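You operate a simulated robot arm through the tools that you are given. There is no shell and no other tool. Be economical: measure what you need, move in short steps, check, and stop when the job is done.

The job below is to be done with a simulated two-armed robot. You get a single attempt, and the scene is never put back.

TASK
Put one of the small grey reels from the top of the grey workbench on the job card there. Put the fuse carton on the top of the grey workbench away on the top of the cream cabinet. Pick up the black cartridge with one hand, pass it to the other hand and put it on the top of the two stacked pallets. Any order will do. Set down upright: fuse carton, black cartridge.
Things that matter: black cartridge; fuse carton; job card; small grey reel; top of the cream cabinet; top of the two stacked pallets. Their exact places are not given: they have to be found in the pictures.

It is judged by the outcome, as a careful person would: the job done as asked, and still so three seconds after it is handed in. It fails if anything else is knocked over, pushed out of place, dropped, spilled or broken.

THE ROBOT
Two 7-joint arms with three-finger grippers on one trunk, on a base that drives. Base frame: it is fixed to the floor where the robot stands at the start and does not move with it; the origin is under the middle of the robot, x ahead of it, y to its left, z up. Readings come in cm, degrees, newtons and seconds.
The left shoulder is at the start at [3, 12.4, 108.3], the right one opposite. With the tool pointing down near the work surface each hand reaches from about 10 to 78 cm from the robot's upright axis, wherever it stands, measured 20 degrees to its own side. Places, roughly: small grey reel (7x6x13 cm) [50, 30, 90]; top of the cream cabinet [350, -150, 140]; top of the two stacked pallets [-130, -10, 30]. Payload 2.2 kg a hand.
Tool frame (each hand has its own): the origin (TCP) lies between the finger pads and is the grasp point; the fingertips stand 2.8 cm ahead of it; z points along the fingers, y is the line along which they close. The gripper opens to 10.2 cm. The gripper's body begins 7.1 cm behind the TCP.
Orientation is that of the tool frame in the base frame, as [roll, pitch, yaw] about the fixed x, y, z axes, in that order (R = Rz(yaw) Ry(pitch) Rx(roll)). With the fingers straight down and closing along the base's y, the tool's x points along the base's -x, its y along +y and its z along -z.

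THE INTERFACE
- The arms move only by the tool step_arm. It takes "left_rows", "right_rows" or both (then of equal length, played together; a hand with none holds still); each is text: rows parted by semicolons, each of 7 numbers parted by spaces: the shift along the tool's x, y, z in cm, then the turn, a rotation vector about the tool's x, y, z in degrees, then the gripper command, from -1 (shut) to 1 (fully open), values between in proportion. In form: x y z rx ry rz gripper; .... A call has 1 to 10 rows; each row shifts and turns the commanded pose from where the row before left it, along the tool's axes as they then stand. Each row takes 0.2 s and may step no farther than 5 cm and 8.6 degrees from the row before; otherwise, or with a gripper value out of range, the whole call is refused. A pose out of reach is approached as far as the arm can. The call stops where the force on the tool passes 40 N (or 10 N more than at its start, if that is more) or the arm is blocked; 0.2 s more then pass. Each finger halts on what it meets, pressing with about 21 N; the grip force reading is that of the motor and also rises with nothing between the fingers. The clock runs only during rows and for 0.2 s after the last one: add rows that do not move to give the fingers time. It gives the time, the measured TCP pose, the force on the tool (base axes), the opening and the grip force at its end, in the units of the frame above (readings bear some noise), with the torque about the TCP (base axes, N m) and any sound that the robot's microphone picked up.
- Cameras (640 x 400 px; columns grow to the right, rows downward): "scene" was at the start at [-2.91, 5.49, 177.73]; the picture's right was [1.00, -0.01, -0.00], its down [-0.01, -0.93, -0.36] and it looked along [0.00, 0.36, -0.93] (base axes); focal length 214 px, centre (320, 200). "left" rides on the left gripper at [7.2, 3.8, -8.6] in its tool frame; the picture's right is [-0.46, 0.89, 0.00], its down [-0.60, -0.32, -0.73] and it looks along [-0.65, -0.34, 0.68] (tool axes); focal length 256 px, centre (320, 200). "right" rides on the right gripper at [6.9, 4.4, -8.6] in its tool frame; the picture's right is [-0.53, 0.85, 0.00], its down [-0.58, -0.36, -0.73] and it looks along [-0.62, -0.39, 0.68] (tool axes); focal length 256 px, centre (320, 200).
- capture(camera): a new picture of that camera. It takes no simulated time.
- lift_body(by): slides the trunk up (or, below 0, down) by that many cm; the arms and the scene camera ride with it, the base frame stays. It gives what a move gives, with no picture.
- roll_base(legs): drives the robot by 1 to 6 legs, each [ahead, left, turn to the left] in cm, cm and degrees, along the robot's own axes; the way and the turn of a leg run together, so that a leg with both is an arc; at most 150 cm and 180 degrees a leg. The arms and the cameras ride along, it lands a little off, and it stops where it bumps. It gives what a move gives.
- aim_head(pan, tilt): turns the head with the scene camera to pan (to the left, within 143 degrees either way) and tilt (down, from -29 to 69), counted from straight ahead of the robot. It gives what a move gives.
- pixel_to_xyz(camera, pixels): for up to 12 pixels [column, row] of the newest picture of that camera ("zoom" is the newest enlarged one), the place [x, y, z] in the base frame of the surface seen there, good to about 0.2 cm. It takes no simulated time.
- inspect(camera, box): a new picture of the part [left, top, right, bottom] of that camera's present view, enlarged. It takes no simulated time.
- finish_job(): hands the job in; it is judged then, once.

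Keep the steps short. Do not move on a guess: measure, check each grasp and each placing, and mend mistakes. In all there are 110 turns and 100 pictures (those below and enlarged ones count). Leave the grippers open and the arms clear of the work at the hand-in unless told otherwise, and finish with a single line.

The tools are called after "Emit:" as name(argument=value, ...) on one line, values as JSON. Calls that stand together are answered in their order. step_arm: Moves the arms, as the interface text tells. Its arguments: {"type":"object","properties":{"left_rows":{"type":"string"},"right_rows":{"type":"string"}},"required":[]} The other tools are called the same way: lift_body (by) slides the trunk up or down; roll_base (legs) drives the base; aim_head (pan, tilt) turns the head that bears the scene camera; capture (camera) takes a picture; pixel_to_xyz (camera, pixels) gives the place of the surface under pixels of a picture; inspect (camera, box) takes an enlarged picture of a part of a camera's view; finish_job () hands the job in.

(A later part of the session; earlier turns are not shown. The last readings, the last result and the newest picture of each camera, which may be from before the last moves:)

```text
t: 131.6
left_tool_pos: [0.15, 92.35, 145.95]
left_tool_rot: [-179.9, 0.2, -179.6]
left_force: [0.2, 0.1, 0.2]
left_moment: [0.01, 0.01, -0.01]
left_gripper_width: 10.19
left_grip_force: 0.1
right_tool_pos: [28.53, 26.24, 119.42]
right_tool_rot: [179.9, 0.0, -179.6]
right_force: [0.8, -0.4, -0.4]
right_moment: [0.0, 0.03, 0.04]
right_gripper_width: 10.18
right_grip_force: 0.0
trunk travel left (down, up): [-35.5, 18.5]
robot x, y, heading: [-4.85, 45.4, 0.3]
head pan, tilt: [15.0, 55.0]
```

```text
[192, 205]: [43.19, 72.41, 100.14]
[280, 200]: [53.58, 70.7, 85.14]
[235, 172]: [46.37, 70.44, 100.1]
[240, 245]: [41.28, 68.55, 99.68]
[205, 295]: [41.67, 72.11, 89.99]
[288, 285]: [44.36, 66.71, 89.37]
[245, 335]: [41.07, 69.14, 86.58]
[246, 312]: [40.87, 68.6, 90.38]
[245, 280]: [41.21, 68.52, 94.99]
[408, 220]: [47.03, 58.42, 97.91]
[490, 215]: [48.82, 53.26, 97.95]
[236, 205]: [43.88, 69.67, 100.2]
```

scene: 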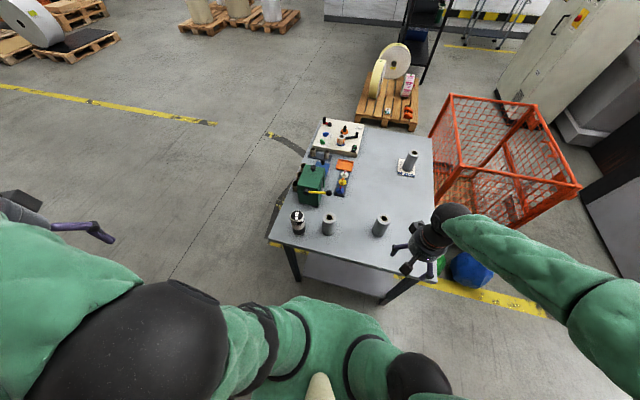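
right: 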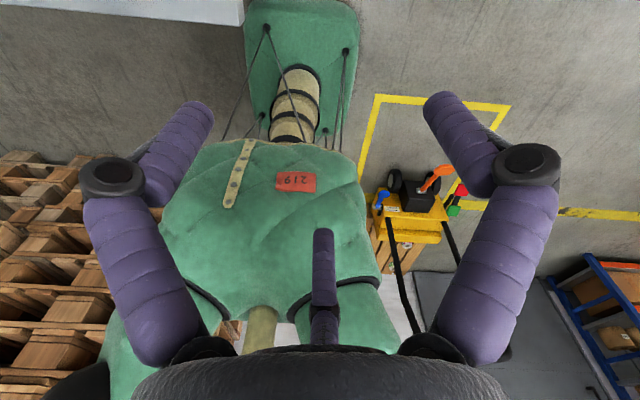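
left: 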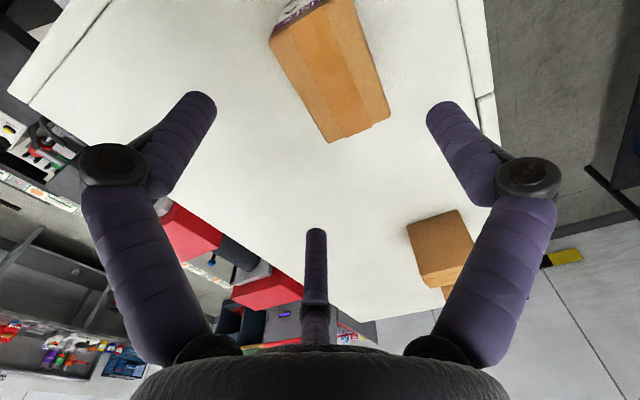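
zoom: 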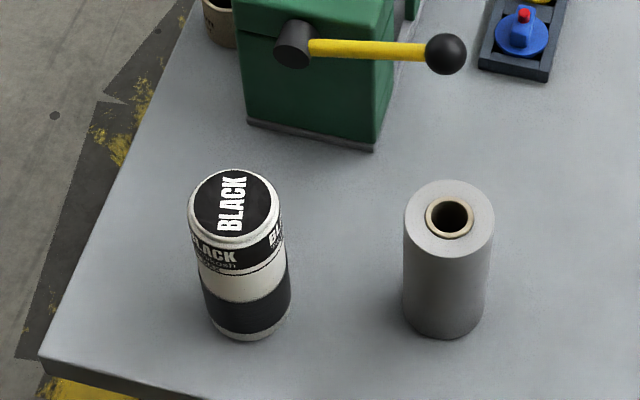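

Cartridge centre (43.8, 69.75), diameter about 6.2, top at 100. I'll grip it from the side with the left hand (20° below horizontal), so I need more room: robot to about (−20, 25).

Emit:
roll_base(legs=[[0, -20, 0], [-15.5, 0, 0]])

Emit:
step_arm(left_rows="-4.5 -0.5 0 0 0 0 1;-4.5 -0.5 0 0 0 0 1;-4.5 -0.5 0 0 0 0 1;-4.5 -0.5 1 0 0 0 1;-4.5 -0.5 1 0 0 0 1;-4 -0.5 2 0 0 0 1;-4 0 2 0 0 0 1;-3 0 4 0 0 0 1;-3 0 4 0 0 0 1;0 0 4 0 0 0 1")

```text
t: 134.2
left_tool_pos: [-15.02, 72.09, 145.91]
left_tool_rot: [-179.7, 0.2, -179.7]
left_force: [-0.4, -0.3, 0.5]
left_moment: [-0.01, -0.03, 0.0]
left_gripper_width: 10.2
left_grip_force: 0.1
right_tool_pos: [13.08, 5.92, 119.2]
right_tool_rot: [179.9, 0.0, -179.8]
right_force: [-0.3, -0.3, 0.4]
right_moment: [0.02, -0.02, 0.01]
right_gripper_width: 10.2
right_grip_force: 0.0
trunk travel left (down, up): [-35.5, 18.5]
robot x, y, heading: [-19.93, 25.37, 0.0]
head pan, tilt: [15.0, 55.0]
```

```text
t: 136.3
left_tool_pos: [21.57, 69.56, 128.04]
left_tool_rot: [-179.8, 0.2, -179.6]
left_force: [0.4, -0.3, 0.0]
left_moment: [-0.01, 0.0, 0.02]
left_gripper_width: 10.2
left_grip_force: 0.0
right_tool_pos: [13.19, 5.98, 119.36]
right_tool_rot: [180.0, 0.0, -179.8]
right_force: [0.7, 1.6, 0.4]
right_moment: [0.03, 0.0, -0.02]
right_gripper_width: 10.19
right_grip_force: 0.0
trunk travel left (down, up): [-35.5, 18.5]
robot x, y, heading: [-19.86, 24.79, 0.0]
head pan, tilt: [15.0, 55.0]
```

Next I move to (28, 68.7, 112) and tilt the hand by 70°.

Emit:
step_arm(left_rows="-1.6 -0.2 4 0 0 0 1;-1.6 -0.2 4 0 0 0 1;-1.6 -0.2 4 0 0 0 1;-1.6 -0.2 4 0 0 0 1")

Emit:
step_arm(left_rows="0 0 0 0 -7.78 0 1;0 0 0 0 -7.78 0 1;0 0 0 0 -7.78 0 1;0 0 0 0 -7.78 0 1;0 0 0 0 -7.78 0 1;0 0 0 0 -7.78 0 1;0 0 0 0 -7.78 0 1;0 0 0 0 -7.78 0 1;0 0 0 0 -7.78 0 1;0 0 0 0 0 0 1")

Emit:
capture(camera="scene")

```text
t: 137.3
left_tool_pos: [27.95, 68.57, 111.93]
left_tool_rot: [-179.9, 0.2, -179.6]
left_force: [0.0, -0.6, -0.1]
left_moment: [-0.01, 0.04, -0.01]
left_gripper_width: 10.2
left_grip_force: 0.2
right_tool_pos: [13.28, 5.96, 119.36]
right_tool_rot: [179.9, -0.1, -179.8]
right_force: [-0.1, 0.0, 0.2]
right_moment: [-0.01, 0.01, 0.0]
right_gripper_width: 10.22
right_grip_force: 0.1
trunk travel left (down, up): [-35.5, 18.5]
robot x, y, heading: [-19.79, 24.85, 0.1]
head pan, tilt: [15.0, 55.0]
```

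```text
t: 139.6
left_tool_pos: [27.92, 68.52, 112.07]
left_tool_rot: [-179.6, 70.3, -179.3]
left_force: [-0.1, -0.1, -0.1]
left_moment: [-0.02, -0.02, -0.01]
left_gripper_width: 10.21
left_grip_force: 0.1
right_tool_pos: [13.3, 5.86, 119.39]
right_tool_rot: [179.9, 0.0, -179.8]
right_force: [-0.6, 0.0, 0.2]
right_moment: [0.02, -0.01, 0.01]
right_gripper_width: 10.2
right_grip_force: 0.1
trunk travel left (down, up): [-35.5, 18.5]
robot x, y, heading: [-20.15, 24.91, 0.3]
head pan, tilt: [15.0, 55.0]
```

```text
46 pictures are left
```

scene: 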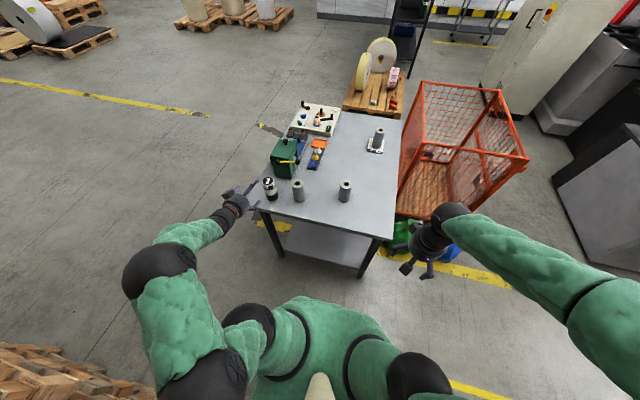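

Tilted well. I lower to z≈91.6 in front of the bench edge.

Emit:
step_arm(left_rows="3.84 0.04 1.375 0 0 0 1;3.84 0.04 1.375 0 0 0 1;3.84 0.04 1.375 0 0 0 1;3.84 0.04 1.375 0 0 0 1;3.84 0.04 1.375 0 0 0 1;0 0 0 0 0 0 1")

Emit:
capture(camera="left")

Emit:
inspect(camera="scene", box=[220, 160, 320, 230])

```text
t: 140.9
left_tool_pos: [28.11, 68.78, 91.81]
left_tool_rot: [-179.0, 70.2, -178.8]
left_force: [0.1, -0.4, 0.5]
left_moment: [0.01, 0.01, -0.03]
left_gripper_width: 10.2
left_grip_force: 0.1
right_tool_pos: [13.27, 5.89, 119.33]
right_tool_rot: [179.9, 0.1, -179.8]
right_force: [0.1, 0.0, 0.1]
right_moment: [-0.01, -0.01, -0.03]
right_gripper_width: 10.22
right_grip_force: 0.1
trunk travel left (down, up): [-35.5, 18.5]
robot x, y, heading: [-19.94, 25.26, -0.2]
head pan, tilt: [15.0, 55.0]
```

```text
45 pictures are left
```

left: 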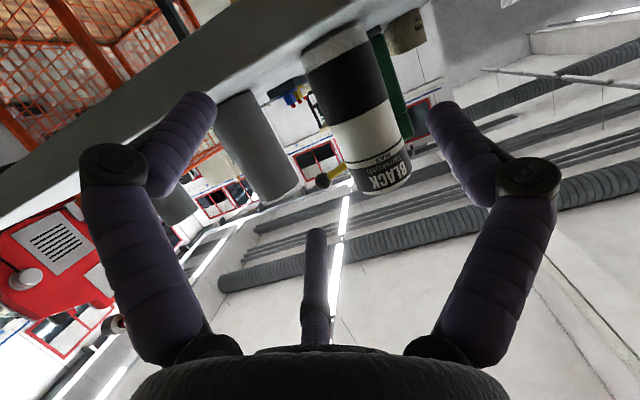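

```text
5.71 times, centred on (270, 195) of scene
```

zoom: 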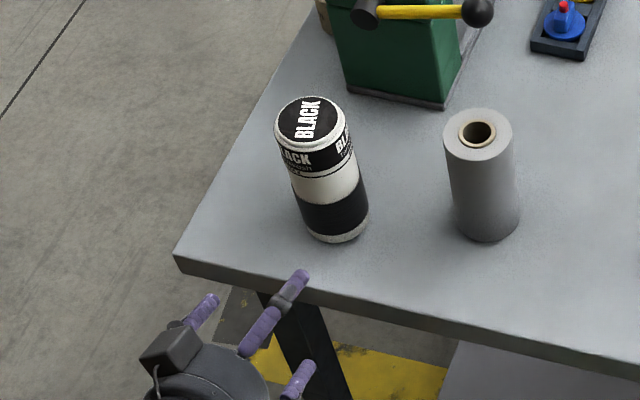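

I measure the cartridge from the left camera to check alignment before advancing.

Emit:
pixel_to_xyz(camera="left", pixels=[[320, 95], [365, 80], [342, 90], [338, 140], [400, 125], [365, 135], [305, 75], [376, 60], [380, 185]])

```text
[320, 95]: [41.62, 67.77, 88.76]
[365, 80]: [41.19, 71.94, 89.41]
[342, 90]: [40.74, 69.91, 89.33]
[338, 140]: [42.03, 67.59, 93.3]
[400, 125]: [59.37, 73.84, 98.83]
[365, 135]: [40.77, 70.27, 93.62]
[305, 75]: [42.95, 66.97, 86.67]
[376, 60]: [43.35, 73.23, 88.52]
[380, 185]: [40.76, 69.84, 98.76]
```

Cartridge centre (43.85, 70.0), radius 3.2. Alignment fits (TCP y≈68.9 wanted). I advance to x≈42.9.

Emit:
step_arm(left_rows="-0.83 0 2.31 0 0 0 1;-0.83 0 2.31 0 0 0 1;-0.83 0 2.31 0 0 0 1;-0.83 0 2.31 0 0 0 1;-0.83 0 2.31 0 0 0 1;-0.83 0 2.31 0 0 0 1;0 0 0 0 0 0 1")

Emit:
capture(camera="left")

Emit:
inspect(camera="scene", box=[220, 160, 320, 230])

```text
t: 142.6
left_tool_pos: [42.65, 68.88, 91.54]
left_tool_rot: [-179.5, 70.1, -179.3]
left_force: [0.1, -0.2, -0.1]
left_moment: [0.01, 0.01, -0.01]
left_gripper_width: 10.2
left_grip_force: 0.1
right_tool_pos: [13.25, 5.86, 119.37]
right_tool_rot: [179.9, -0.1, -179.8]
right_force: [-0.5, -0.4, -0.2]
right_moment: [0.01, -0.02, 0.0]
right_gripper_width: 10.22
right_grip_force: 0.0
trunk travel left (down, up): [-35.5, 18.5]
robot x, y, heading: [-19.75, 25.29, 0.4]
head pan, tilt: [15.0, 55.0]
```

```text
43 pictures are left
```

left: 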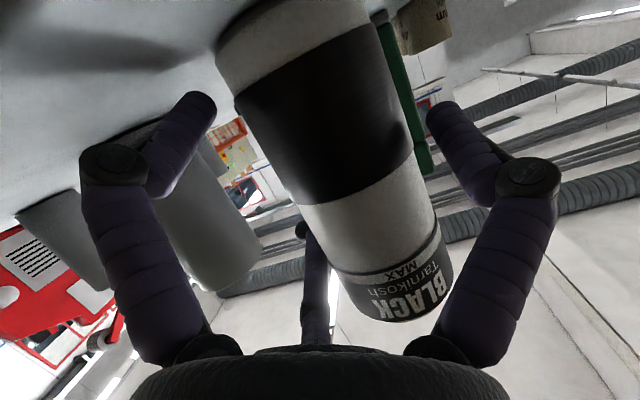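

```text
5.71 times, centred on (270, 195) of scene
```

zoom: 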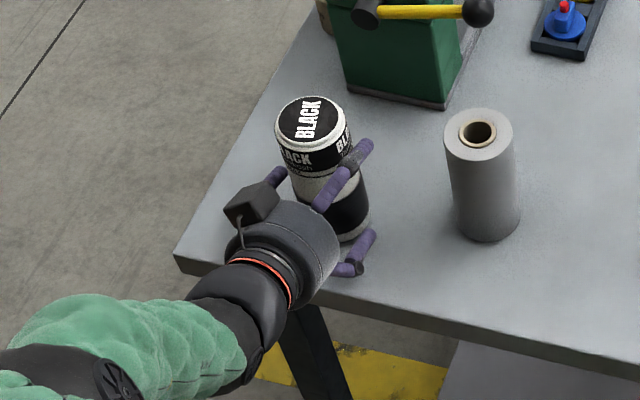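

Two prongs on the right, one on the left, no contact. I check the position of the black box on the wrist at (250,203) of the zoom, then close.

Emit:
pixel_to_xyz(camera="zoom", pixels=[[250, 200], [262, 215], [290, 230], [345, 170], [370, 150], [275, 175], [370, 240], [310, 120]])

Emit:
step_arm(left_rows="0 0 0 0 0 0 0.4;0 0 0 0 0 0 0;0 0 0 0 0 0 -1;0 0 0 0 0 0 -1;0 0 0 0 0 0 -1")

Emit:
capture(camera="left")

```text
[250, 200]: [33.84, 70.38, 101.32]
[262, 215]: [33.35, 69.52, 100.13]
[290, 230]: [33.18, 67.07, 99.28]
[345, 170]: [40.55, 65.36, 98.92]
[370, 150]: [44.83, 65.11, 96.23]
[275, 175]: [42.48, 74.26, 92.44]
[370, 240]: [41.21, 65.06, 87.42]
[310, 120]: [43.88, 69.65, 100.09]
```

```text
t: 143.8
left_tool_pos: [42.88, 68.86, 91.58]
left_tool_rot: [-179.7, 70.3, -179.4]
left_force: [3.2, 1.4, 4.4]
left_moment: [0.31, -0.15, -0.09]
left_gripper_width: 8.45
left_grip_force: 20.8
right_tool_pos: [13.34, 5.85, 119.45]
right_tool_rot: [179.8, 0.0, -179.7]
right_force: [-0.9, -0.3, -0.4]
right_moment: [-0.01, 0.01, 0.03]
right_gripper_width: 10.18
right_grip_force: 0.0
trunk travel left (down, up): [-35.5, 18.5]
robot x, y, heading: [-20.04, 25.25, 0.3]
head pan, tilt: [15.0, 55.0]
```

```text
41 pictures are left
```

left: 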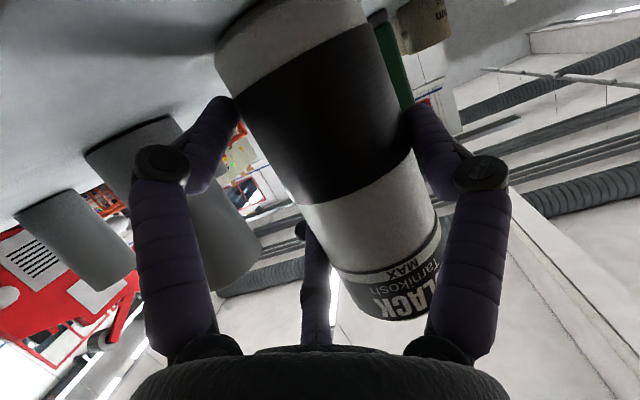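

Gripped (width 8.45 → 6.3 cm gap). I lift the cartridge straight up 16 cm.

Emit:
step_arm(left_rows="-0.94 0 -0.337 0 0 0 -1;-1.9 0 -0.67 0 0 0 -1;-2.82 0 -1.01 0 0 0 -1;-2.82 0 -1.01 0 0 0 -1;-2.82 0 -1.01 0 0 0 -1;-2.82 0 -1.01 0 0 0 -1;-0.94 0 -0.337 0 0 0 -1;0 0 0 0 0 0 -1")

Emit:
capture(camera="left")

```text
t: 145.6
left_tool_pos: [42.72, 68.81, 107.68]
left_tool_rot: [-179.5, 70.2, -179.1]
left_force: [-0.2, -0.4, -3.1]
left_moment: [-0.02, 0.05, 0.03]
left_gripper_width: 8.43
left_grip_force: 21.0
right_tool_pos: [13.23, 5.82, 119.33]
right_tool_rot: [179.9, 0.0, -179.9]
right_force: [0.2, 0.9, 0.1]
right_moment: [-0.02, -0.01, -0.02]
right_gripper_width: 10.2
right_grip_force: 0.1
trunk travel left (down, up): [-35.5, 18.5]
robot x, y, heading: [-19.98, 25.0, 0.1]
head pan, tilt: [15.0, 55.0]
```

```text
40 pictures are left
```

left: 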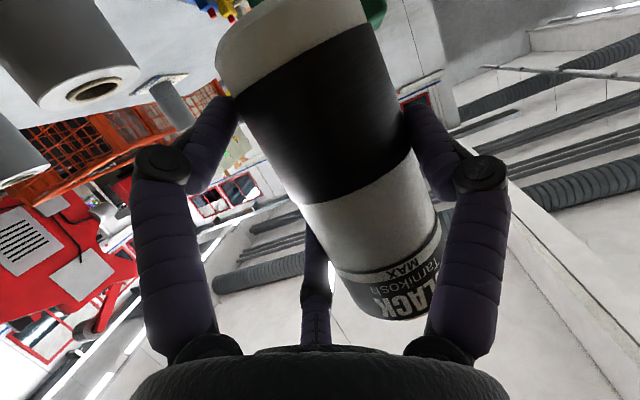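

Held securely. I bring it to y≈34 in front of the robot, rising a little to clear the reels.

Emit:
step_arm(left_rows="-2 0 -0.7 0 0 0 -1;-2 0 -0.7 0 0 0 -1;0 -4.4 0 0 0 0 -1;0 -4.4 0 0 0 0 -1;0 -4.4 0 0 0 0 -1;0 -4.4 0 0 0 0 -1;0 -4.4 0 0 0 0 -1;0 -4.4 0 0 0 0 -1;0 -4.4 0 0 0 0 -1;0 -4.4 0 0 0 0 -1", right_rows="0 0 -1.5 0 0 0 1;0 0 -1.5 0 0 0 1;0 0 -1.5 0 0 0 1;0 0 -1.5 0 0 0 1;0 0 -1.5 0 0 0 1;0 0 -1.5 0 0 0 1;0 0 -1.5 0 0 0 1;0 0 -1.5 0 0 0 1;0 0 -1.5 0 0 0 1;0 0 -1.5 0 0 0 1")

Emit:
capture(camera="scene")

```text
t: 147.8
left_tool_pos: [46.36, 54.15, 117.31]
left_tool_rot: [-176.8, 69.7, -178.2]
left_force: [1.1, 0.2, -3.3]
left_moment: [-0.07, 0.06, 0.0]
left_gripper_width: 8.37
left_grip_force: 21.1
left hand out of reach, approached as far as the arm can: row 5, 6, 7, 8, 9, 10
right_tool_pos: [13.25, 5.84, 134.38]
right_tool_rot: [179.8, -0.2, -179.8]
right_force: [-0.1, 0.0, 0.8]
right_moment: [-0.01, 0.0, 0.01]
right_gripper_width: 10.18
right_grip_force: 0.0
trunk travel left (down, up): [-35.5, 18.5]
robot x, y, heading: [-19.64, 25.2, 0.2]
head pan, tilt: [15.0, 55.0]
```

```text
39 pictures are left
```

scene: 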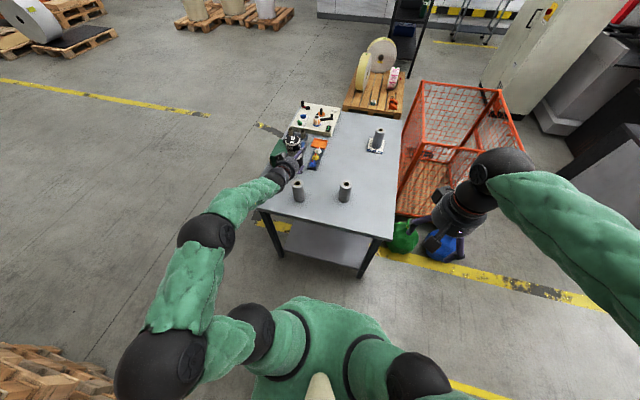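

The left wrist limits at y≈54 while pointing straight ahead. I return to a reachable command and yaw the hand 30° inward.

Emit:
step_arm(left_rows="0 4.5 0 0 0 0 -1;0 4.5 0 0 0 0 -1;0 4.5 0 0 0 0 -1;0 4.5 0 0 0 0 -1;0 4.5 0 0 0 0 -1;0 0 0 0 0 0 -1;0 0 0 7.06 0 2.53 -1;0 0 0 7.06 0 2.53 -1;0 0 0 7.06 0 2.53 -1;0 0 0 7.06 0 2.53 -1")

```text
t: 149.9
left_tool_pos: [46.29, 76.86, 117.01]
left_tool_rot: [-179.2, 70.2, 151.0]
left_force: [0.1, 0.4, -3.8]
left_moment: [-0.04, 0.04, 0.0]
left_gripper_width: 8.38
left_grip_force: 21.2
right_tool_pos: [13.46, 5.97, 134.34]
right_tool_rot: [180.0, 0.0, -179.9]
right_force: [-0.4, 0.1, 0.4]
right_moment: [0.0, 0.03, 0.0]
right_gripper_width: 10.21
right_grip_force: 0.0
trunk travel left (down, up): [-35.5, 18.5]
robot x, y, heading: [-19.74, 25.29, 0.5]
head pan, tilt: [15.0, 55.0]
```

Command follows the measured pose. Now I move to about (38, 45, 113) with the yawed hand.

Emit:
step_arm(left_rows="0.125 -4 1.14 0 0 0 -1;0.125 -4 1.14 0 0 0 -1;0.125 -4 1.14 0 0 0 -1;0.125 -4 1.14 0 0 0 -1;0.125 -4 1.14 0 0 0 -1;0.125 -4 1.14 0 0 0 -1;0.125 -4 1.14 0 0 0 -1;0.125 -4 1.14 0 0 0 -1;0 0 0 0 0 0 -1")

Emit:
capture(camera="scene")

```text
t: 151.9
left_tool_pos: [37.48, 44.71, 113.29]
left_tool_rot: [-179.5, 70.3, 151.0]
left_force: [0.5, -0.6, -3.3]
left_moment: [-0.02, 0.06, -0.03]
left_gripper_width: 8.37
left_grip_force: 20.6
right_tool_pos: [13.32, 6.04, 134.44]
right_tool_rot: [179.9, 0.1, -179.9]
right_force: [0.6, -0.9, 0.1]
right_moment: [0.03, 0.01, -0.04]
right_gripper_width: 10.22
right_grip_force: 0.0
trunk travel left (down, up): [-35.5, 18.5]
robot x, y, heading: [-19.83, 24.75, 0.1]
head pan, tilt: [15.0, 55.0]
```

```text
38 pictures are left
```

scene: 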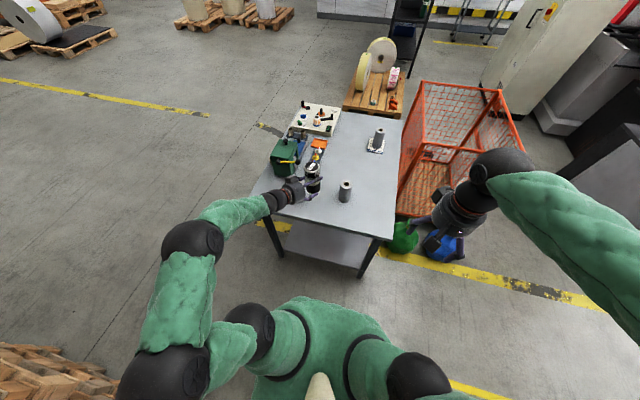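

Good. I shift a bit closer to the right arm, and turn the right hand to yaw ≈136 so its prongs avoid the left's.

Emit:
step_arm(left_rows="1.4 -3.3 0 0 0 0 -1;1.4 -3.3 0 0 0 0 -1;1.4 -3.3 0 0 0 0 -1;0 0 0 0 0 0 -1;0 0 0 0 0 0 -1;0 0 0 0 0 0 -1", right_rows="0 0 0 0 0 7.3 1;0 0 0 0 0 7.3 1;0 0 0 0 0 7.3 1;0 0 0 0 0 7.3 1;0 0 0 0 0 7.3 1;0 0 0 0 0 7.3 1")

Emit:
aim_head(pan=15, tilt=62)

Emit:
inspect(camera="scene", box=[240, 120, 400, 220])

```text
t: 153.3
left_tool_pos: [31.3, 36.96, 109.26]
left_tool_rot: [-179.3, 70.2, 151.0]
left_force: [0.3, 0.0, -3.9]
left_moment: [-0.02, 0.06, 0.02]
left_gripper_width: 8.36
left_grip_force: 21.0
right_tool_pos: [13.26, 5.82, 134.32]
right_tool_rot: [-180.0, -0.1, 136.3]
right_force: [0.3, 0.8, 0.6]
right_moment: [-0.01, -0.01, 0.04]
right_gripper_width: 10.19
right_grip_force: 0.0
trunk travel left (down, up): [-35.5, 18.5]
robot x, y, heading: [-20.07, 24.97, -0.1]
head pan, tilt: [15.0, 55.0]
```

```text
t: 154.0
left_tool_pos: [31.44, 36.97, 109.34]
left_tool_rot: [-179.2, 70.2, 151.0]
left_force: [-1.2, -0.2, -3.4]
left_moment: [-0.03, 0.06, 0.01]
left_gripper_width: 8.34
left_grip_force: 21.1
right_tool_pos: [13.27, 5.91, 134.45]
right_tool_rot: [180.0, 0.0, 136.5]
right_force: [-0.2, -0.1, 0.0]
right_moment: [0.0, -0.02, 0.0]
right_gripper_width: 10.21
right_grip_force: 0.0
trunk travel left (down, up): [-35.5, 18.5]
robot x, y, heading: [-19.87, 25.18, 0.0]
head pan, tilt: [15.0, 62.0]
```

```text
4.00 times, centred on (320, 170) of scene
```

zoom: 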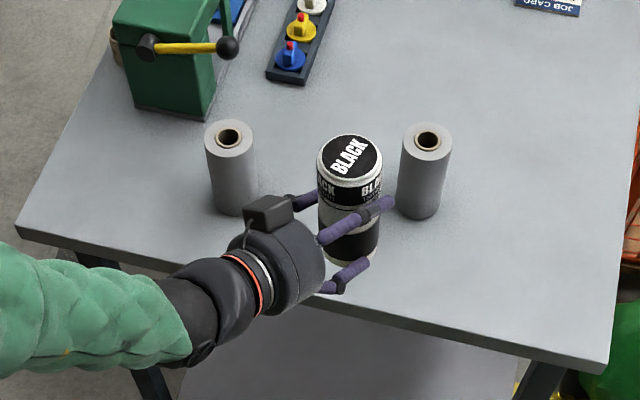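

Emit:
pixel_to_xyz(camera="zoom", pixels=[[349, 157], [321, 160], [378, 158], [350, 136], [350, 178], [345, 225], [380, 205], [330, 233], [305, 200], [270, 210], [285, 205], [375, 215]])

```text
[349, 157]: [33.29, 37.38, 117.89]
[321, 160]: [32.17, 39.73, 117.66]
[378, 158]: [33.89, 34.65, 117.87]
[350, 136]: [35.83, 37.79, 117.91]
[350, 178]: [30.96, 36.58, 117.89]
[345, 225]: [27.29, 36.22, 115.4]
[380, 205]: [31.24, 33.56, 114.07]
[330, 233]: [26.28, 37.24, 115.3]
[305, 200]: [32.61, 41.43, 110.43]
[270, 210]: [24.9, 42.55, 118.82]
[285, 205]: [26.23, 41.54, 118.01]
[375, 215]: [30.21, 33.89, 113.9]
```

Cartridge top centre (33.2, 37.2, 117.9), level. I bring the right hand above it, prongs opened to about 8 cm.

Emit:
step_arm(right_rows="0.8 4.04 0 0 0 0 0.57;0.8 4.04 0 0 0 0 0.57;0.8 4.04 0 0 0 0 0.57;0.8 4.04 0 0 0 0 0.57;0.8 4.04 0 0 0 0 0.57;0.8 4.04 0 0 0 0 0.57;0.8 4.04 0 0 0 0 0.57;0.8 4.04 0 0 0 0 0.57;0.8 4.08 0 0 0 0 0.57;0 0 0 0 0 0 0.57")

Emit:
capture(camera="right")

```text
t: 156.2
left_tool_pos: [31.46, 36.88, 109.28]
left_tool_rot: [-179.6, 70.3, 150.8]
left_force: [-0.2, -0.3, -2.6]
left_moment: [0.01, 0.11, 0.05]
left_gripper_width: 8.36
left_grip_force: 21.1
right_tool_pos: [32.96, 37.13, 134.78]
right_tool_rot: [179.7, -0.1, 136.4]
right_force: [0.7, -0.7, -0.2]
right_moment: [0.01, 0.01, -0.02]
right_gripper_width: 7.98
right_grip_force: 0.1
trunk travel left (down, up): [-35.5, 18.5]
robot x, y, heading: [-20.19, 24.98, -0.1]
head pan, tilt: [15.0, 62.0]
```

```text
36 pictures are left
```

right: 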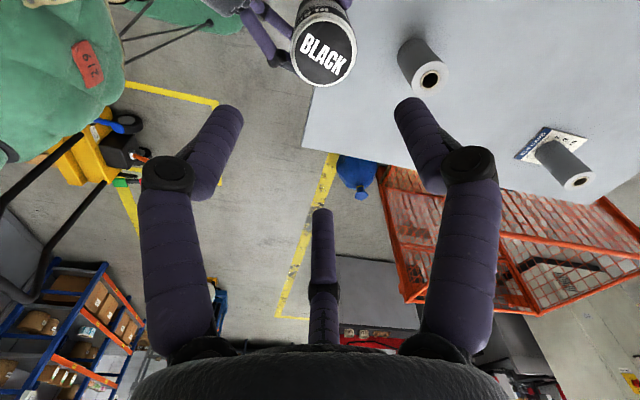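

I measure the cap's rim from the right camera.

Emit:
pixel_to_xyz(camera="right", pixels=[[295, 48], [353, 48], [324, 16], [324, 82], [324, 48], [303, 70], [346, 70]])

```text
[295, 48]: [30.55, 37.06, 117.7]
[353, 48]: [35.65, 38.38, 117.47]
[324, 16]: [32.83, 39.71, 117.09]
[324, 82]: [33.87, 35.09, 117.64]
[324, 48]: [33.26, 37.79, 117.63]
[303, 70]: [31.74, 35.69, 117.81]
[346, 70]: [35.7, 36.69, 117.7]
```

Centre about (33.2, 37.5, 117.7). I correct by 0.4 cm and descend to z=122.

Emit:
step_arm(right_rows="0.06 0.42 2 0 0 0 0.57;0 0 3 0 0 0 0.57;0 0 3 0 0 0 0.57;0 0 2.7 0 0 0 0.57;0 0 2 0 0 0 0.57;0 0 0 0 0 0 0.57")

Emit:
capture(camera="right")

Emit:
inspect(camera="scene", box=[240, 100, 400, 220])

```text
t: 157.6
left_tool_pos: [31.33, 36.95, 109.34]
left_tool_rot: [-179.4, 70.3, 151.0]
left_force: [-0.3, -1.1, -3.1]
left_moment: [-0.01, 0.03, -0.02]
left_gripper_width: 8.37
left_grip_force: 21.2
right_tool_pos: [33.24, 37.64, 121.74]
right_tool_rot: [179.9, -0.1, 136.4]
right_force: [0.5, -0.9, 0.7]
right_moment: [0.02, 0.02, 0.01]
right_gripper_width: 7.98
right_grip_force: 0.0
trunk travel left (down, up): [-35.5, 18.5]
robot x, y, heading: [-20.27, 25.06, 0.2]
head pan, tilt: [15.0, 62.0]
```

```text
35 pictures are left
```

right: 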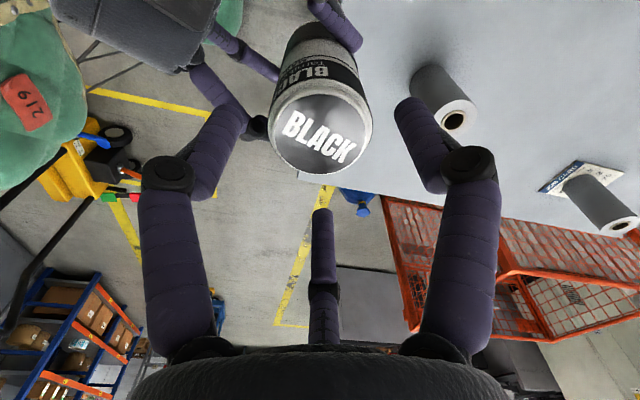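

```text
3.33 times, centred on (320, 160) of scene
```

zoom: 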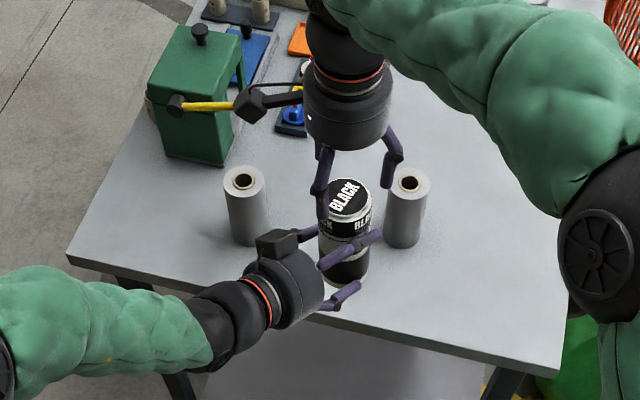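

Aligned. I descend slowly to z≈117.8 and check before closing.

Emit:
step_arm(right_rows="0 0 1 0 0 0 0.57;0 0 1 0 0 0 0.57;0 0 0.8 0 0 0 0.57;0 0 0.6 0 0 0 0.57;0 0 0.5 0 0 0 0.57;0 0 0 0 0 0 0.57")

Emit:
capture(camera="right")

Emit:
inspect(camera="scene", box=[290, 130, 360, 190])

```text
t: 159.0
left_tool_pos: [31.48, 36.92, 109.18]
left_tool_rot: [-179.3, 70.1, 150.9]
left_force: [-0.9, 0.3, -3.4]
left_moment: [-0.02, 0.06, -0.01]
left_gripper_width: 8.33
left_grip_force: 21.1
right_tool_pos: [33.43, 37.63, 117.89]
right_tool_rot: [-180.0, -0.2, 136.5]
right_force: [0.2, 0.2, -0.6]
right_moment: [-0.02, -0.02, 0.02]
right_gripper_width: 7.99
right_grip_force: 0.1
trunk travel left (down, up): [-35.5, 18.5]
robot x, y, heading: [-20.08, 24.92, 0.1]
head pan, tilt: [15.0, 62.0]
```

```text
33 pictures are left
```

right: 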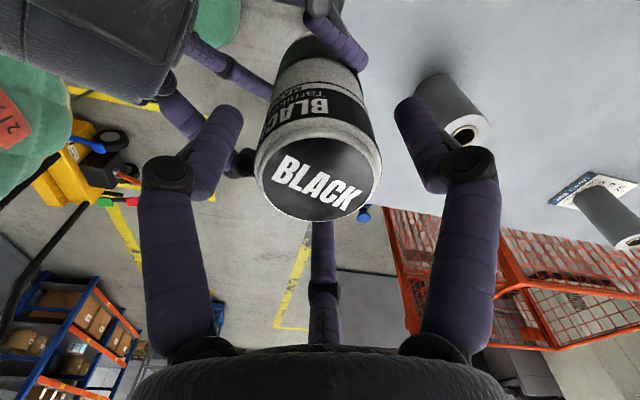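

```text
6.67 times, centred on (325, 160) of scene
```

zoom: 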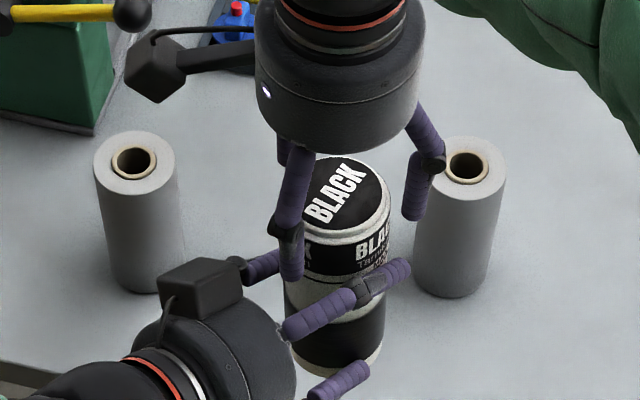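

There's clearance. I lower 0.6 cm more and close the right gripper.

Emit:
step_arm(right_rows="0 0 0.3 0 0 0 0.57;0 0 0.3 0 0 0 0.57;0 0 0 0 0 0 0.45;0 0 0 0 0 0 0.35;0 0 0 0 0 0 0.2;0 0 0 0 0 0 -1;0 0 0 0 0 0 -1;0 0 0 0 0 0 -1")

Emit:
capture(camera="right")

Emit:
inspect(camera="scene", box=[290, 130, 360, 190])

```text
t: 160.8
left_tool_pos: [31.4, 36.98, 109.14]
left_tool_rot: [-179.1, 70.2, 151.1]
left_force: [-0.2, 7.5, -6.4]
left_moment: [-0.29, 0.19, 0.26]
left_gripper_width: 8.36
left_grip_force: 20.8
right_tool_pos: [33.49, 37.55, 117.27]
right_tool_rot: [-180.0, -0.1, 136.4]
right_force: [0.8, -7.2, 1.9]
right_moment: [-0.35, 0.0, -0.1]
right_gripper_width: 6.22
right_grip_force: 20.5
trunk travel left (down, up): [-35.5, 18.5]
robot x, y, heading: [-19.63, 25.1, 0.1]
head pan, tilt: [15.0, 62.0]
```

```text
31 pictures are left
```

right: 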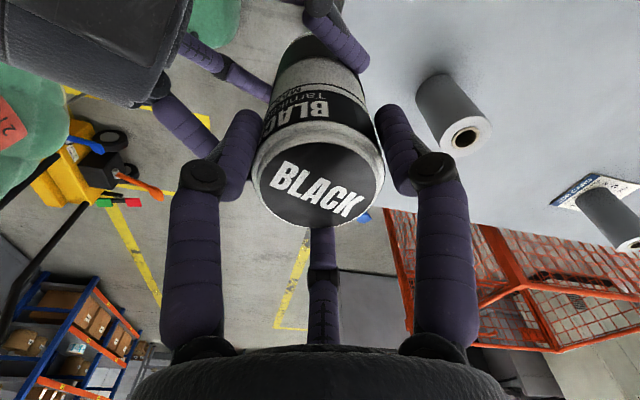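

```text
6.67 times, centred on (325, 160) of scene
```

zoom: 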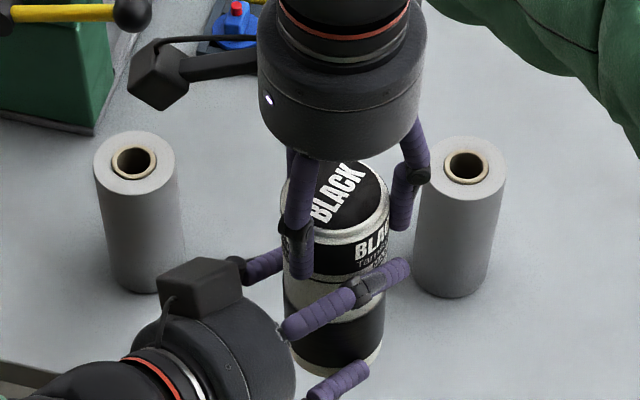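

The right hand holds the cap (width 6.22). I open the left gripper partly, then withdraw it along its own axis.

Emit:
step_arm(left_rows="0 0 0 0 0 0 0.7;0 0 0 0 0 0 0.78;0 0 0 0 0 0 0.78;0 0 -1 0 0 0 0.78;0 0 -2 0 0 0 0.78;0 0 -2.5 0 0 0 0.78;0 0 -2.5 0 0 0 0.78;0 0 -2.5 0 0 0 0.78;0 0 0 0 0 0 0.78", right_rows="0 0 0 0 0 0 -1;0 0 0 0 0 0 -1;0 0 0 0 0 0 -1;0 0 0 0 0 0 -1;0 0 0 0 0 0 -1;0 0 0 0 0 0 -1;0 0 0 0 0 0 -1;0 0 0 0 0 0 -1;0 0 0 0 0 0 -1")

Emit:
capture(camera="scene")

Emit:
capture(camera="right")

```text
t: 162.8
left_tool_pos: [23.02, 41.9, 112.86]
left_tool_rot: [-179.4, 70.3, 150.8]
left_force: [0.2, 0.3, 0.0]
left_moment: [0.0, 0.01, 0.01]
left_gripper_width: 9.1
left_grip_force: 0.1
right_tool_pos: [33.59, 37.51, 117.16]
right_tool_rot: [-180.0, 0.0, 136.4]
right_force: [0.1, 0.9, 0.3]
right_moment: [0.0, -0.02, 0.0]
right_gripper_width: 6.07
right_grip_force: 21.1
trunk travel left (down, up): [-35.5, 18.5]
robot x, y, heading: [-20.33, 25.2, -0.0]
head pan, tilt: [15.0, 62.0]
```

```text
29 pictures are left
```

scene: 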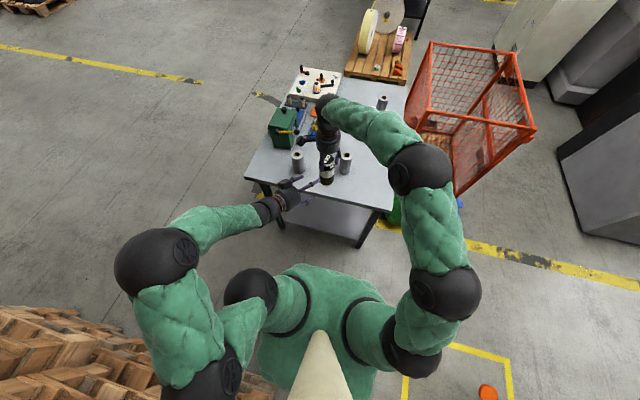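

```text
28 pictures are left
```

right: 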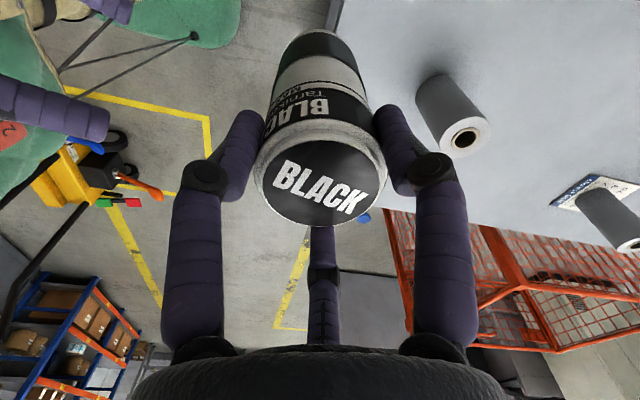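

The handover worked. I move the left hand aside (+y) and raise the right a bit, checking its load.

Emit:
step_arm(left_rows="0 0 -3 0 0 0 0.78;0 4.5 0 0 0 0 1;0 4.5 0 0 0 0 1;0 4.5 0 0 0 0 1;0 4.5 0 0 0 0 1;0 4.5 0 0 0 0 1;0 0 0 0 7.78 0 1;0 0 0 0 7.78 0 1;0 0 0 0 7.78 0 1;0 0 0 0 7.78 0 1", right_rows="0 0 0 0 0 0 -1;0 0 0 0 0 0 -1;0 0 -0.5 0 0 0 -1;0 0 -0.5 0 0 0 -1;0 0 -1 0 0 0 -1;0 0 -1 0 0 0 -1;0 0 -1 0 0 0 -1;0 0 0 0 0 0 -1;0 0 0 0 0 0 -1;0 0 0 0 0 0 -1")

Emit:
step_arm(left_rows="0 0 0 0 7.78 0 1;0 0 0 0 7.78 0 1;0 0 0 0 7.78 0 1;0 0 0 0 7.78 0 1;0 0 0 0 7.78 0 1;0 0 -3 0 0 0 1;0 0 -3 0 0 0 1")

Emit:
aim_head(pan=130, tilt=40)

Emit:
capture(camera="scene")

```text
t: 165.0
left_tool_pos: [31.56, 62.76, 113.84]
left_tool_rot: [-179.9, 39.1, 150.5]
left_force: [0.6, 0.0, -0.3]
left_moment: [0.0, 0.02, 0.01]
left_gripper_width: 10.2
left_grip_force: 0.1
right_tool_pos: [33.36, 37.51, 121.02]
right_tool_rot: [-180.0, -0.2, 136.4]
right_force: [-0.5, 0.0, -3.8]
right_moment: [0.01, 0.06, -0.02]
right_gripper_width: 6.09
right_grip_force: 21.2
trunk travel left (down, up): [-35.5, 18.5]
robot x, y, heading: [-20.14, 25.21, 0.2]
head pan, tilt: [15.0, 62.0]
```

```text
t: 166.6
left_tool_pos: [31.41, 62.93, 119.89]
left_tool_rot: [-179.8, 0.2, 150.2]
left_force: [0.1, -0.1, -0.4]
left_moment: [0.01, -0.02, -0.02]
left_gripper_width: 10.22
left_grip_force: 0.0
right_tool_pos: [33.46, 37.65, 121.05]
right_tool_rot: [-180.0, -0.1, 136.4]
right_force: [0.7, -0.9, -4.1]
right_moment: [0.02, 0.02, -0.01]
right_gripper_width: 6.05
right_grip_force: 21.3
trunk travel left (down, up): [-35.5, 18.5]
robot x, y, heading: [-20.38, 25.2, 0.0]
head pan, tilt: [15.0, 62.0]
```

```text
t: 168.6
left_tool_pos: [31.45, 62.86, 119.85]
left_tool_rot: [-179.8, 0.2, 150.2]
left_force: [0.1, 0.3, 0.3]
left_moment: [0.0, -0.02, 0.02]
left_gripper_width: 10.21
left_grip_force: 0.1
right_tool_pos: [33.56, 37.64, 121.16]
right_tool_rot: [-179.9, 0.0, 136.4]
right_force: [0.1, 0.6, -2.8]
right_moment: [0.02, 0.01, 0.01]
right_gripper_width: 6.1
right_grip_force: 21.0
trunk travel left (down, up): [-35.5, 18.5]
robot x, y, heading: [-20.03, 24.71, 0.1]
head pan, tilt: [130.0, 40.0]
```

```text
27 pictures are left
```

scene: 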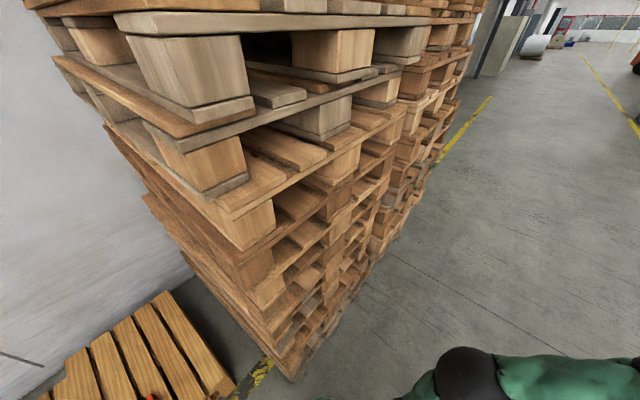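

The right hand carries about 3.5 N. The pallets lie behind the robot; I move away from the tall stack and turn clockwise to face them.

Emit:
roll_base(legs=[[0, -35, 0], [0, 0, -90], [0, 0, -90]])

Emit:
aim_head(pan=0, tilt=45)

Emit:
capture(camera="scene")

```text
t: 178.5
left_tool_pos: [-70.11, -49.63, 119.97]
left_tool_rot: [-179.7, 0.3, -28.1]
left_force: [0.8, 0.9, 0.7]
left_moment: [-0.02, -0.01, 0.0]
left_gripper_width: 10.21
left_grip_force: 0.0
right_tool_pos: [-72.76, -24.26, 121.14]
right_tool_rot: [180.0, -0.2, -42.1]
right_force: [0.6, -0.3, -4.5]
right_moment: [-0.03, -0.02, 0.02]
right_gripper_width: 6.09
right_grip_force: 21.2
trunk travel left (down, up): [-35.5, 18.5]
robot x, y, heading: [-19.01, -10.69, -178.4]
head pan, tilt: [130.0, 40.0]
```

```text
t: 180.6
left_tool_pos: [-70.03, -49.53, 119.97]
left_tool_rot: [-179.8, 0.3, -28.2]
left_force: [0.3, 0.3, 0.1]
left_moment: [0.03, 0.02, 0.01]
left_gripper_width: 10.2
left_grip_force: 0.0
right_tool_pos: [-72.8, -24.41, 121.0]
right_tool_rot: [-179.9, -0.1, -42.1]
right_force: [-0.8, 0.3, -3.7]
right_moment: [0.01, -0.03, -0.01]
right_gripper_width: 6.11
right_grip_force: 20.8
trunk travel left (down, up): [-35.5, 18.5]
robot x, y, heading: [-19.5, -10.2, -178.1]
head pan, tilt: [0.0, 45.0]
```

```text
26 pictures are left
```

scene: 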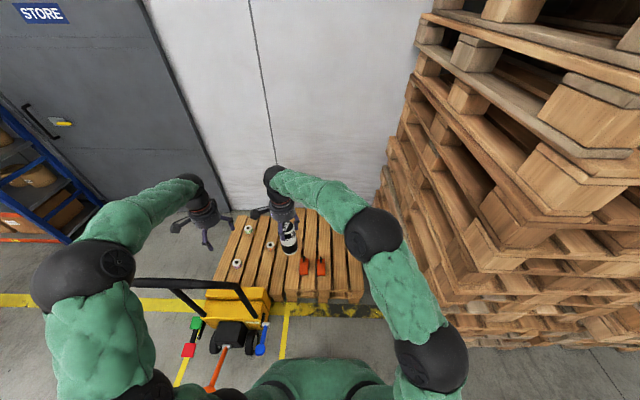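

The pallet is ahead: small reels on the left, orange clamps mid, free slats on the right. I zoom and measure.

Emit:
inspect(camera="scene", box=[200, 190, 380, 320])

Emit:
pixel_to_xyz(camera="scene", pixels=[[305, 268], [320, 262], [340, 270], [345, 245], [325, 235], [362, 285], [345, 297], [310, 300], [272, 245], [250, 230], [310, 225], [345, 290]])

```text
3.08 times, centred on (290, 255) of scene
```

zoom: 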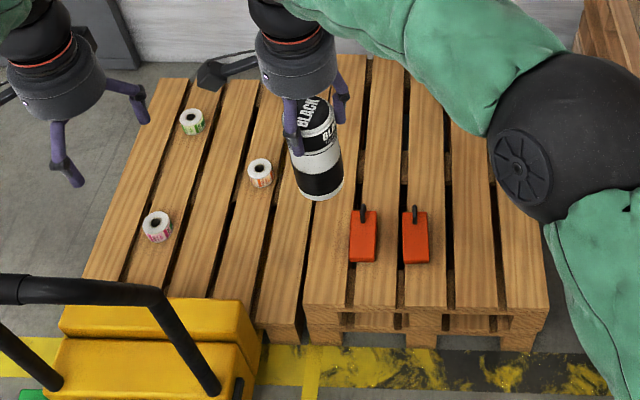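

```text
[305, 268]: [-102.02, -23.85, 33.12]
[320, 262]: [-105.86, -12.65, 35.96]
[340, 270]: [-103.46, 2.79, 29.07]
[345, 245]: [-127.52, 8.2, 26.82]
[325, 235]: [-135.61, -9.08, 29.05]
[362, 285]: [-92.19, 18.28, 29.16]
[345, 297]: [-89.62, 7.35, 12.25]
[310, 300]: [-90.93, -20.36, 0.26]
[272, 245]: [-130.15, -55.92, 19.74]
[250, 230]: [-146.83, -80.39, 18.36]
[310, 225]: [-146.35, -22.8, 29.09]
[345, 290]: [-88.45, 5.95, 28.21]
```

Two stacked pallets: top z=29.1. I measure slat edges, the jack's near side, and my right elbow against the stack.

Emit:
pixel_to_xyz(camera="zoom", pixels=[[456, 250], [490, 250], [472, 250], [472, 180], [416, 200], [503, 270], [540, 290], [255, 330], [245, 385], [200, 380], [160, 300], [560, 160]])

Emit:
pixel_to_xyz(camera="scene", pixels=[[460, 370], [432, 320], [470, 340], [400, 225], [60, 280], [130, 260], [150, 285], [170, 370]])

```text
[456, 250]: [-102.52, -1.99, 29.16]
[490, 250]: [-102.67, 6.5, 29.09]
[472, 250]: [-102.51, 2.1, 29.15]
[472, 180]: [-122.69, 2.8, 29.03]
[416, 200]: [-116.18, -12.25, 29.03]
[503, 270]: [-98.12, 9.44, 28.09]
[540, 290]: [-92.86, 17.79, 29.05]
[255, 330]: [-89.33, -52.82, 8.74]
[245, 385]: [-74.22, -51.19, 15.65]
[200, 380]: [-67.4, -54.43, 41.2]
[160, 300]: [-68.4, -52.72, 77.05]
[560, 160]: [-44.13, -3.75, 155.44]
```

```text
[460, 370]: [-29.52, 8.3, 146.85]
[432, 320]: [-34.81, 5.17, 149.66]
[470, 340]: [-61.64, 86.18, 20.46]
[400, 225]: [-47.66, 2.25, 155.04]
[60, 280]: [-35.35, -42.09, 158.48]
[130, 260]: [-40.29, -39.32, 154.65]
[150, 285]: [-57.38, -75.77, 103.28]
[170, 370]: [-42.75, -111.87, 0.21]
```

Slat: y −2.3 to 6.8 (centre 2.2), free of things; jack side is at y<−51; elbows are high. I drive 30 cm ahead, straightening, then lower the trunk 18 cm.

Emit:
roll_base(legs=[[0, 0, -1.8], [30, 0, 0]])

Emit:
lift_body(by=-18)

```text
t: 183.0
left_tool_pos: [-101.44, -47.91, 119.91]
left_tool_rot: [-179.8, 0.1, -29.9]
left_force: [-0.1, -0.5, -0.4]
left_moment: [-0.01, -0.01, 0.03]
left_gripper_width: 10.2
left_grip_force: 0.2
right_tool_pos: [-103.37, -22.58, 121.02]
right_tool_rot: [180.0, -0.2, -43.8]
right_force: [-0.2, -0.4, -3.4]
right_moment: [-0.02, -0.02, 0.01]
right_gripper_width: 6.1
right_grip_force: 21.3
trunk travel left (down, up): [-35.5, 18.5]
robot x, y, heading: [-49.92, -10.04, 179.6]
head pan, tilt: [0.0, 45.0]
```

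```text
t: 185.0
left_tool_pos: [-101.5, -47.95, 101.9]
left_tool_rot: [-179.8, 0.3, -29.9]
left_force: [0.3, 0.5, -0.4]
left_moment: [0.02, 0.07, -0.01]
left_gripper_width: 10.18
left_grip_force: 0.0
right_tool_pos: [-103.22, -22.71, 103.2]
right_tool_rot: [180.0, -0.1, -43.9]
right_force: [0.6, -0.4, -3.7]
right_moment: [-0.01, -0.01, -0.01]
right_gripper_width: 6.07
right_grip_force: 21.1
trunk travel left (down, up): [-17.5, 36.5]
robot x, y, heading: [-49.59, -10.12, 180.3]
head pan, tilt: [0.0, 45.0]
```

Now I move the right hand over the slat at (−106, 2.2), coming down partly.

Emit:
step_arm(right_rows="-2.41 -2 2 0 0 0 -1;-2.41 -2 2 0 0 0 -1;-2.41 -2 2 0 0 0 -1;-2.41 -2 2 0 0 0 -1;-2.41 -2 2 0 0 0 -1;-2.41 -2 2 0 0 0 -1;-2.41 -2 2 0 0 0 -1;-2.41 -2 2 0 0 0 -1;0 0 4 0 0 0 -1;0 0 4 0 0 0 -1")

Emit:
step_arm(right_rows="0 0 4 0 0 0 -1;0 0 4 0 0 0 -1;0 0 4 0 0 0 -1;0 0 4 0 0 0 -1;0 0 0 0 0 0 -1")

Emit:
capture(camera="scene")

Emit:
capture(camera="right")

```text
t: 187.2
left_tool_pos: [-101.45, -47.88, 101.98]
left_tool_rot: [-179.8, 0.2, -29.9]
left_force: [0.0, -1.3, 0.4]
left_moment: [0.01, -0.03, 0.01]
left_gripper_width: 10.19
left_grip_force: 0.1
right_tool_pos: [-106.3, 2.39, 78.92]
right_tool_rot: [179.9, -0.2, -43.8]
right_force: [-1.1, 0.6, -3.8]
right_moment: [-0.03, -0.03, -0.03]
right_gripper_width: 6.08
right_grip_force: 21.5
trunk travel left (down, up): [-17.5, 36.5]
robot x, y, heading: [-49.55, -10.4, 179.7]
head pan, tilt: [0.0, 45.0]
```

```text
t: 188.4
left_tool_pos: [-101.41, -47.99, 101.98]
left_tool_rot: [-179.8, 0.4, -29.9]
left_force: [-0.4, 0.4, -0.9]
left_moment: [0.02, 0.01, 0.0]
left_gripper_width: 10.19
left_grip_force: 0.0
right_tool_pos: [-106.28, 2.38, 63.05]
right_tool_rot: [179.9, -0.1, -43.8]
right_force: [-0.2, -0.6, -3.1]
right_moment: [0.03, 0.03, 0.0]
right_gripper_width: 6.09
right_grip_force: 20.9
trunk travel left (down, up): [-17.5, 36.5]
robot x, y, heading: [-49.73, -10.27, 179.8]
head pan, tilt: [0.0, 45.0]
```

```text
24 pictures are left
```

scene: 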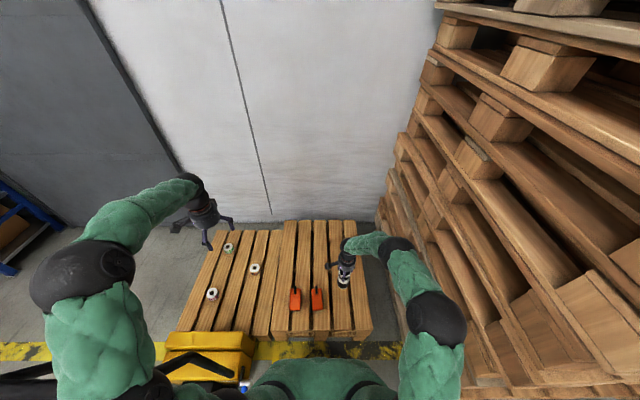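

```text
23 pictures are left
```

right: 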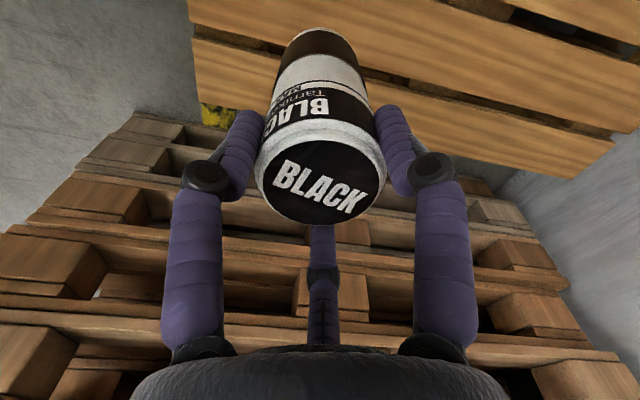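

The cartridge hangs over the slat's centre. I lower to just above the slat.

Emit:
step_arm(right_rows="0 0 3 0 0 0 -1;0 0 3 0 0 0 -1;0 0 3 0 0 0 -1;0 0 3 0 0 0 -1;0 0 3 0 0 0 -1;0 0 2 0 0 0 -1;0 0 1 0 0 0 -1;0 0 0.3 0 0 0 -1;0 0 0 0 0 0 -1")

Emit:
inspect(camera="scene", box=[270, 220, 400, 340])

```text
t: 190.4
left_tool_pos: [-101.44, -47.94, 102.03]
left_tool_rot: [-179.9, 0.3, -29.9]
left_force: [-0.2, 0.0, 0.4]
left_moment: [-0.03, 0.01, -0.01]
left_gripper_width: 10.17
left_grip_force: 0.1
right_tool_pos: [-106.1, 2.13, 44.8]
right_tool_rot: [180.0, -0.1, -43.7]
right_force: [-0.2, -0.2, -3.3]
right_moment: [0.0, 0.0, -0.04]
right_gripper_width: 6.06
right_grip_force: 20.9
trunk travel left (down, up): [-17.5, 36.5]
robot x, y, heading: [-49.81, -10.23, 180.3]
head pan, tilt: [0.0, 45.0]
```

```text
3.33 times, centred on (335, 280) of scene
```

zoom: 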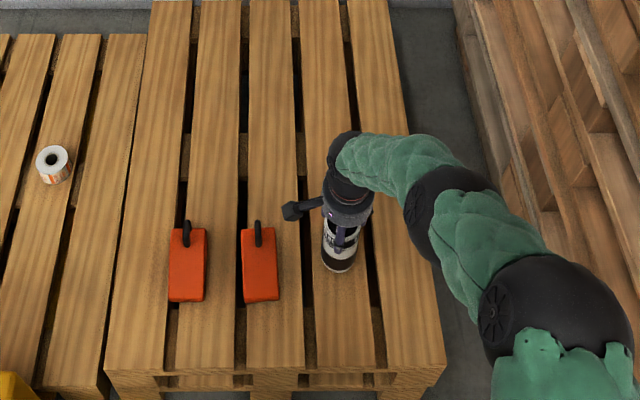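

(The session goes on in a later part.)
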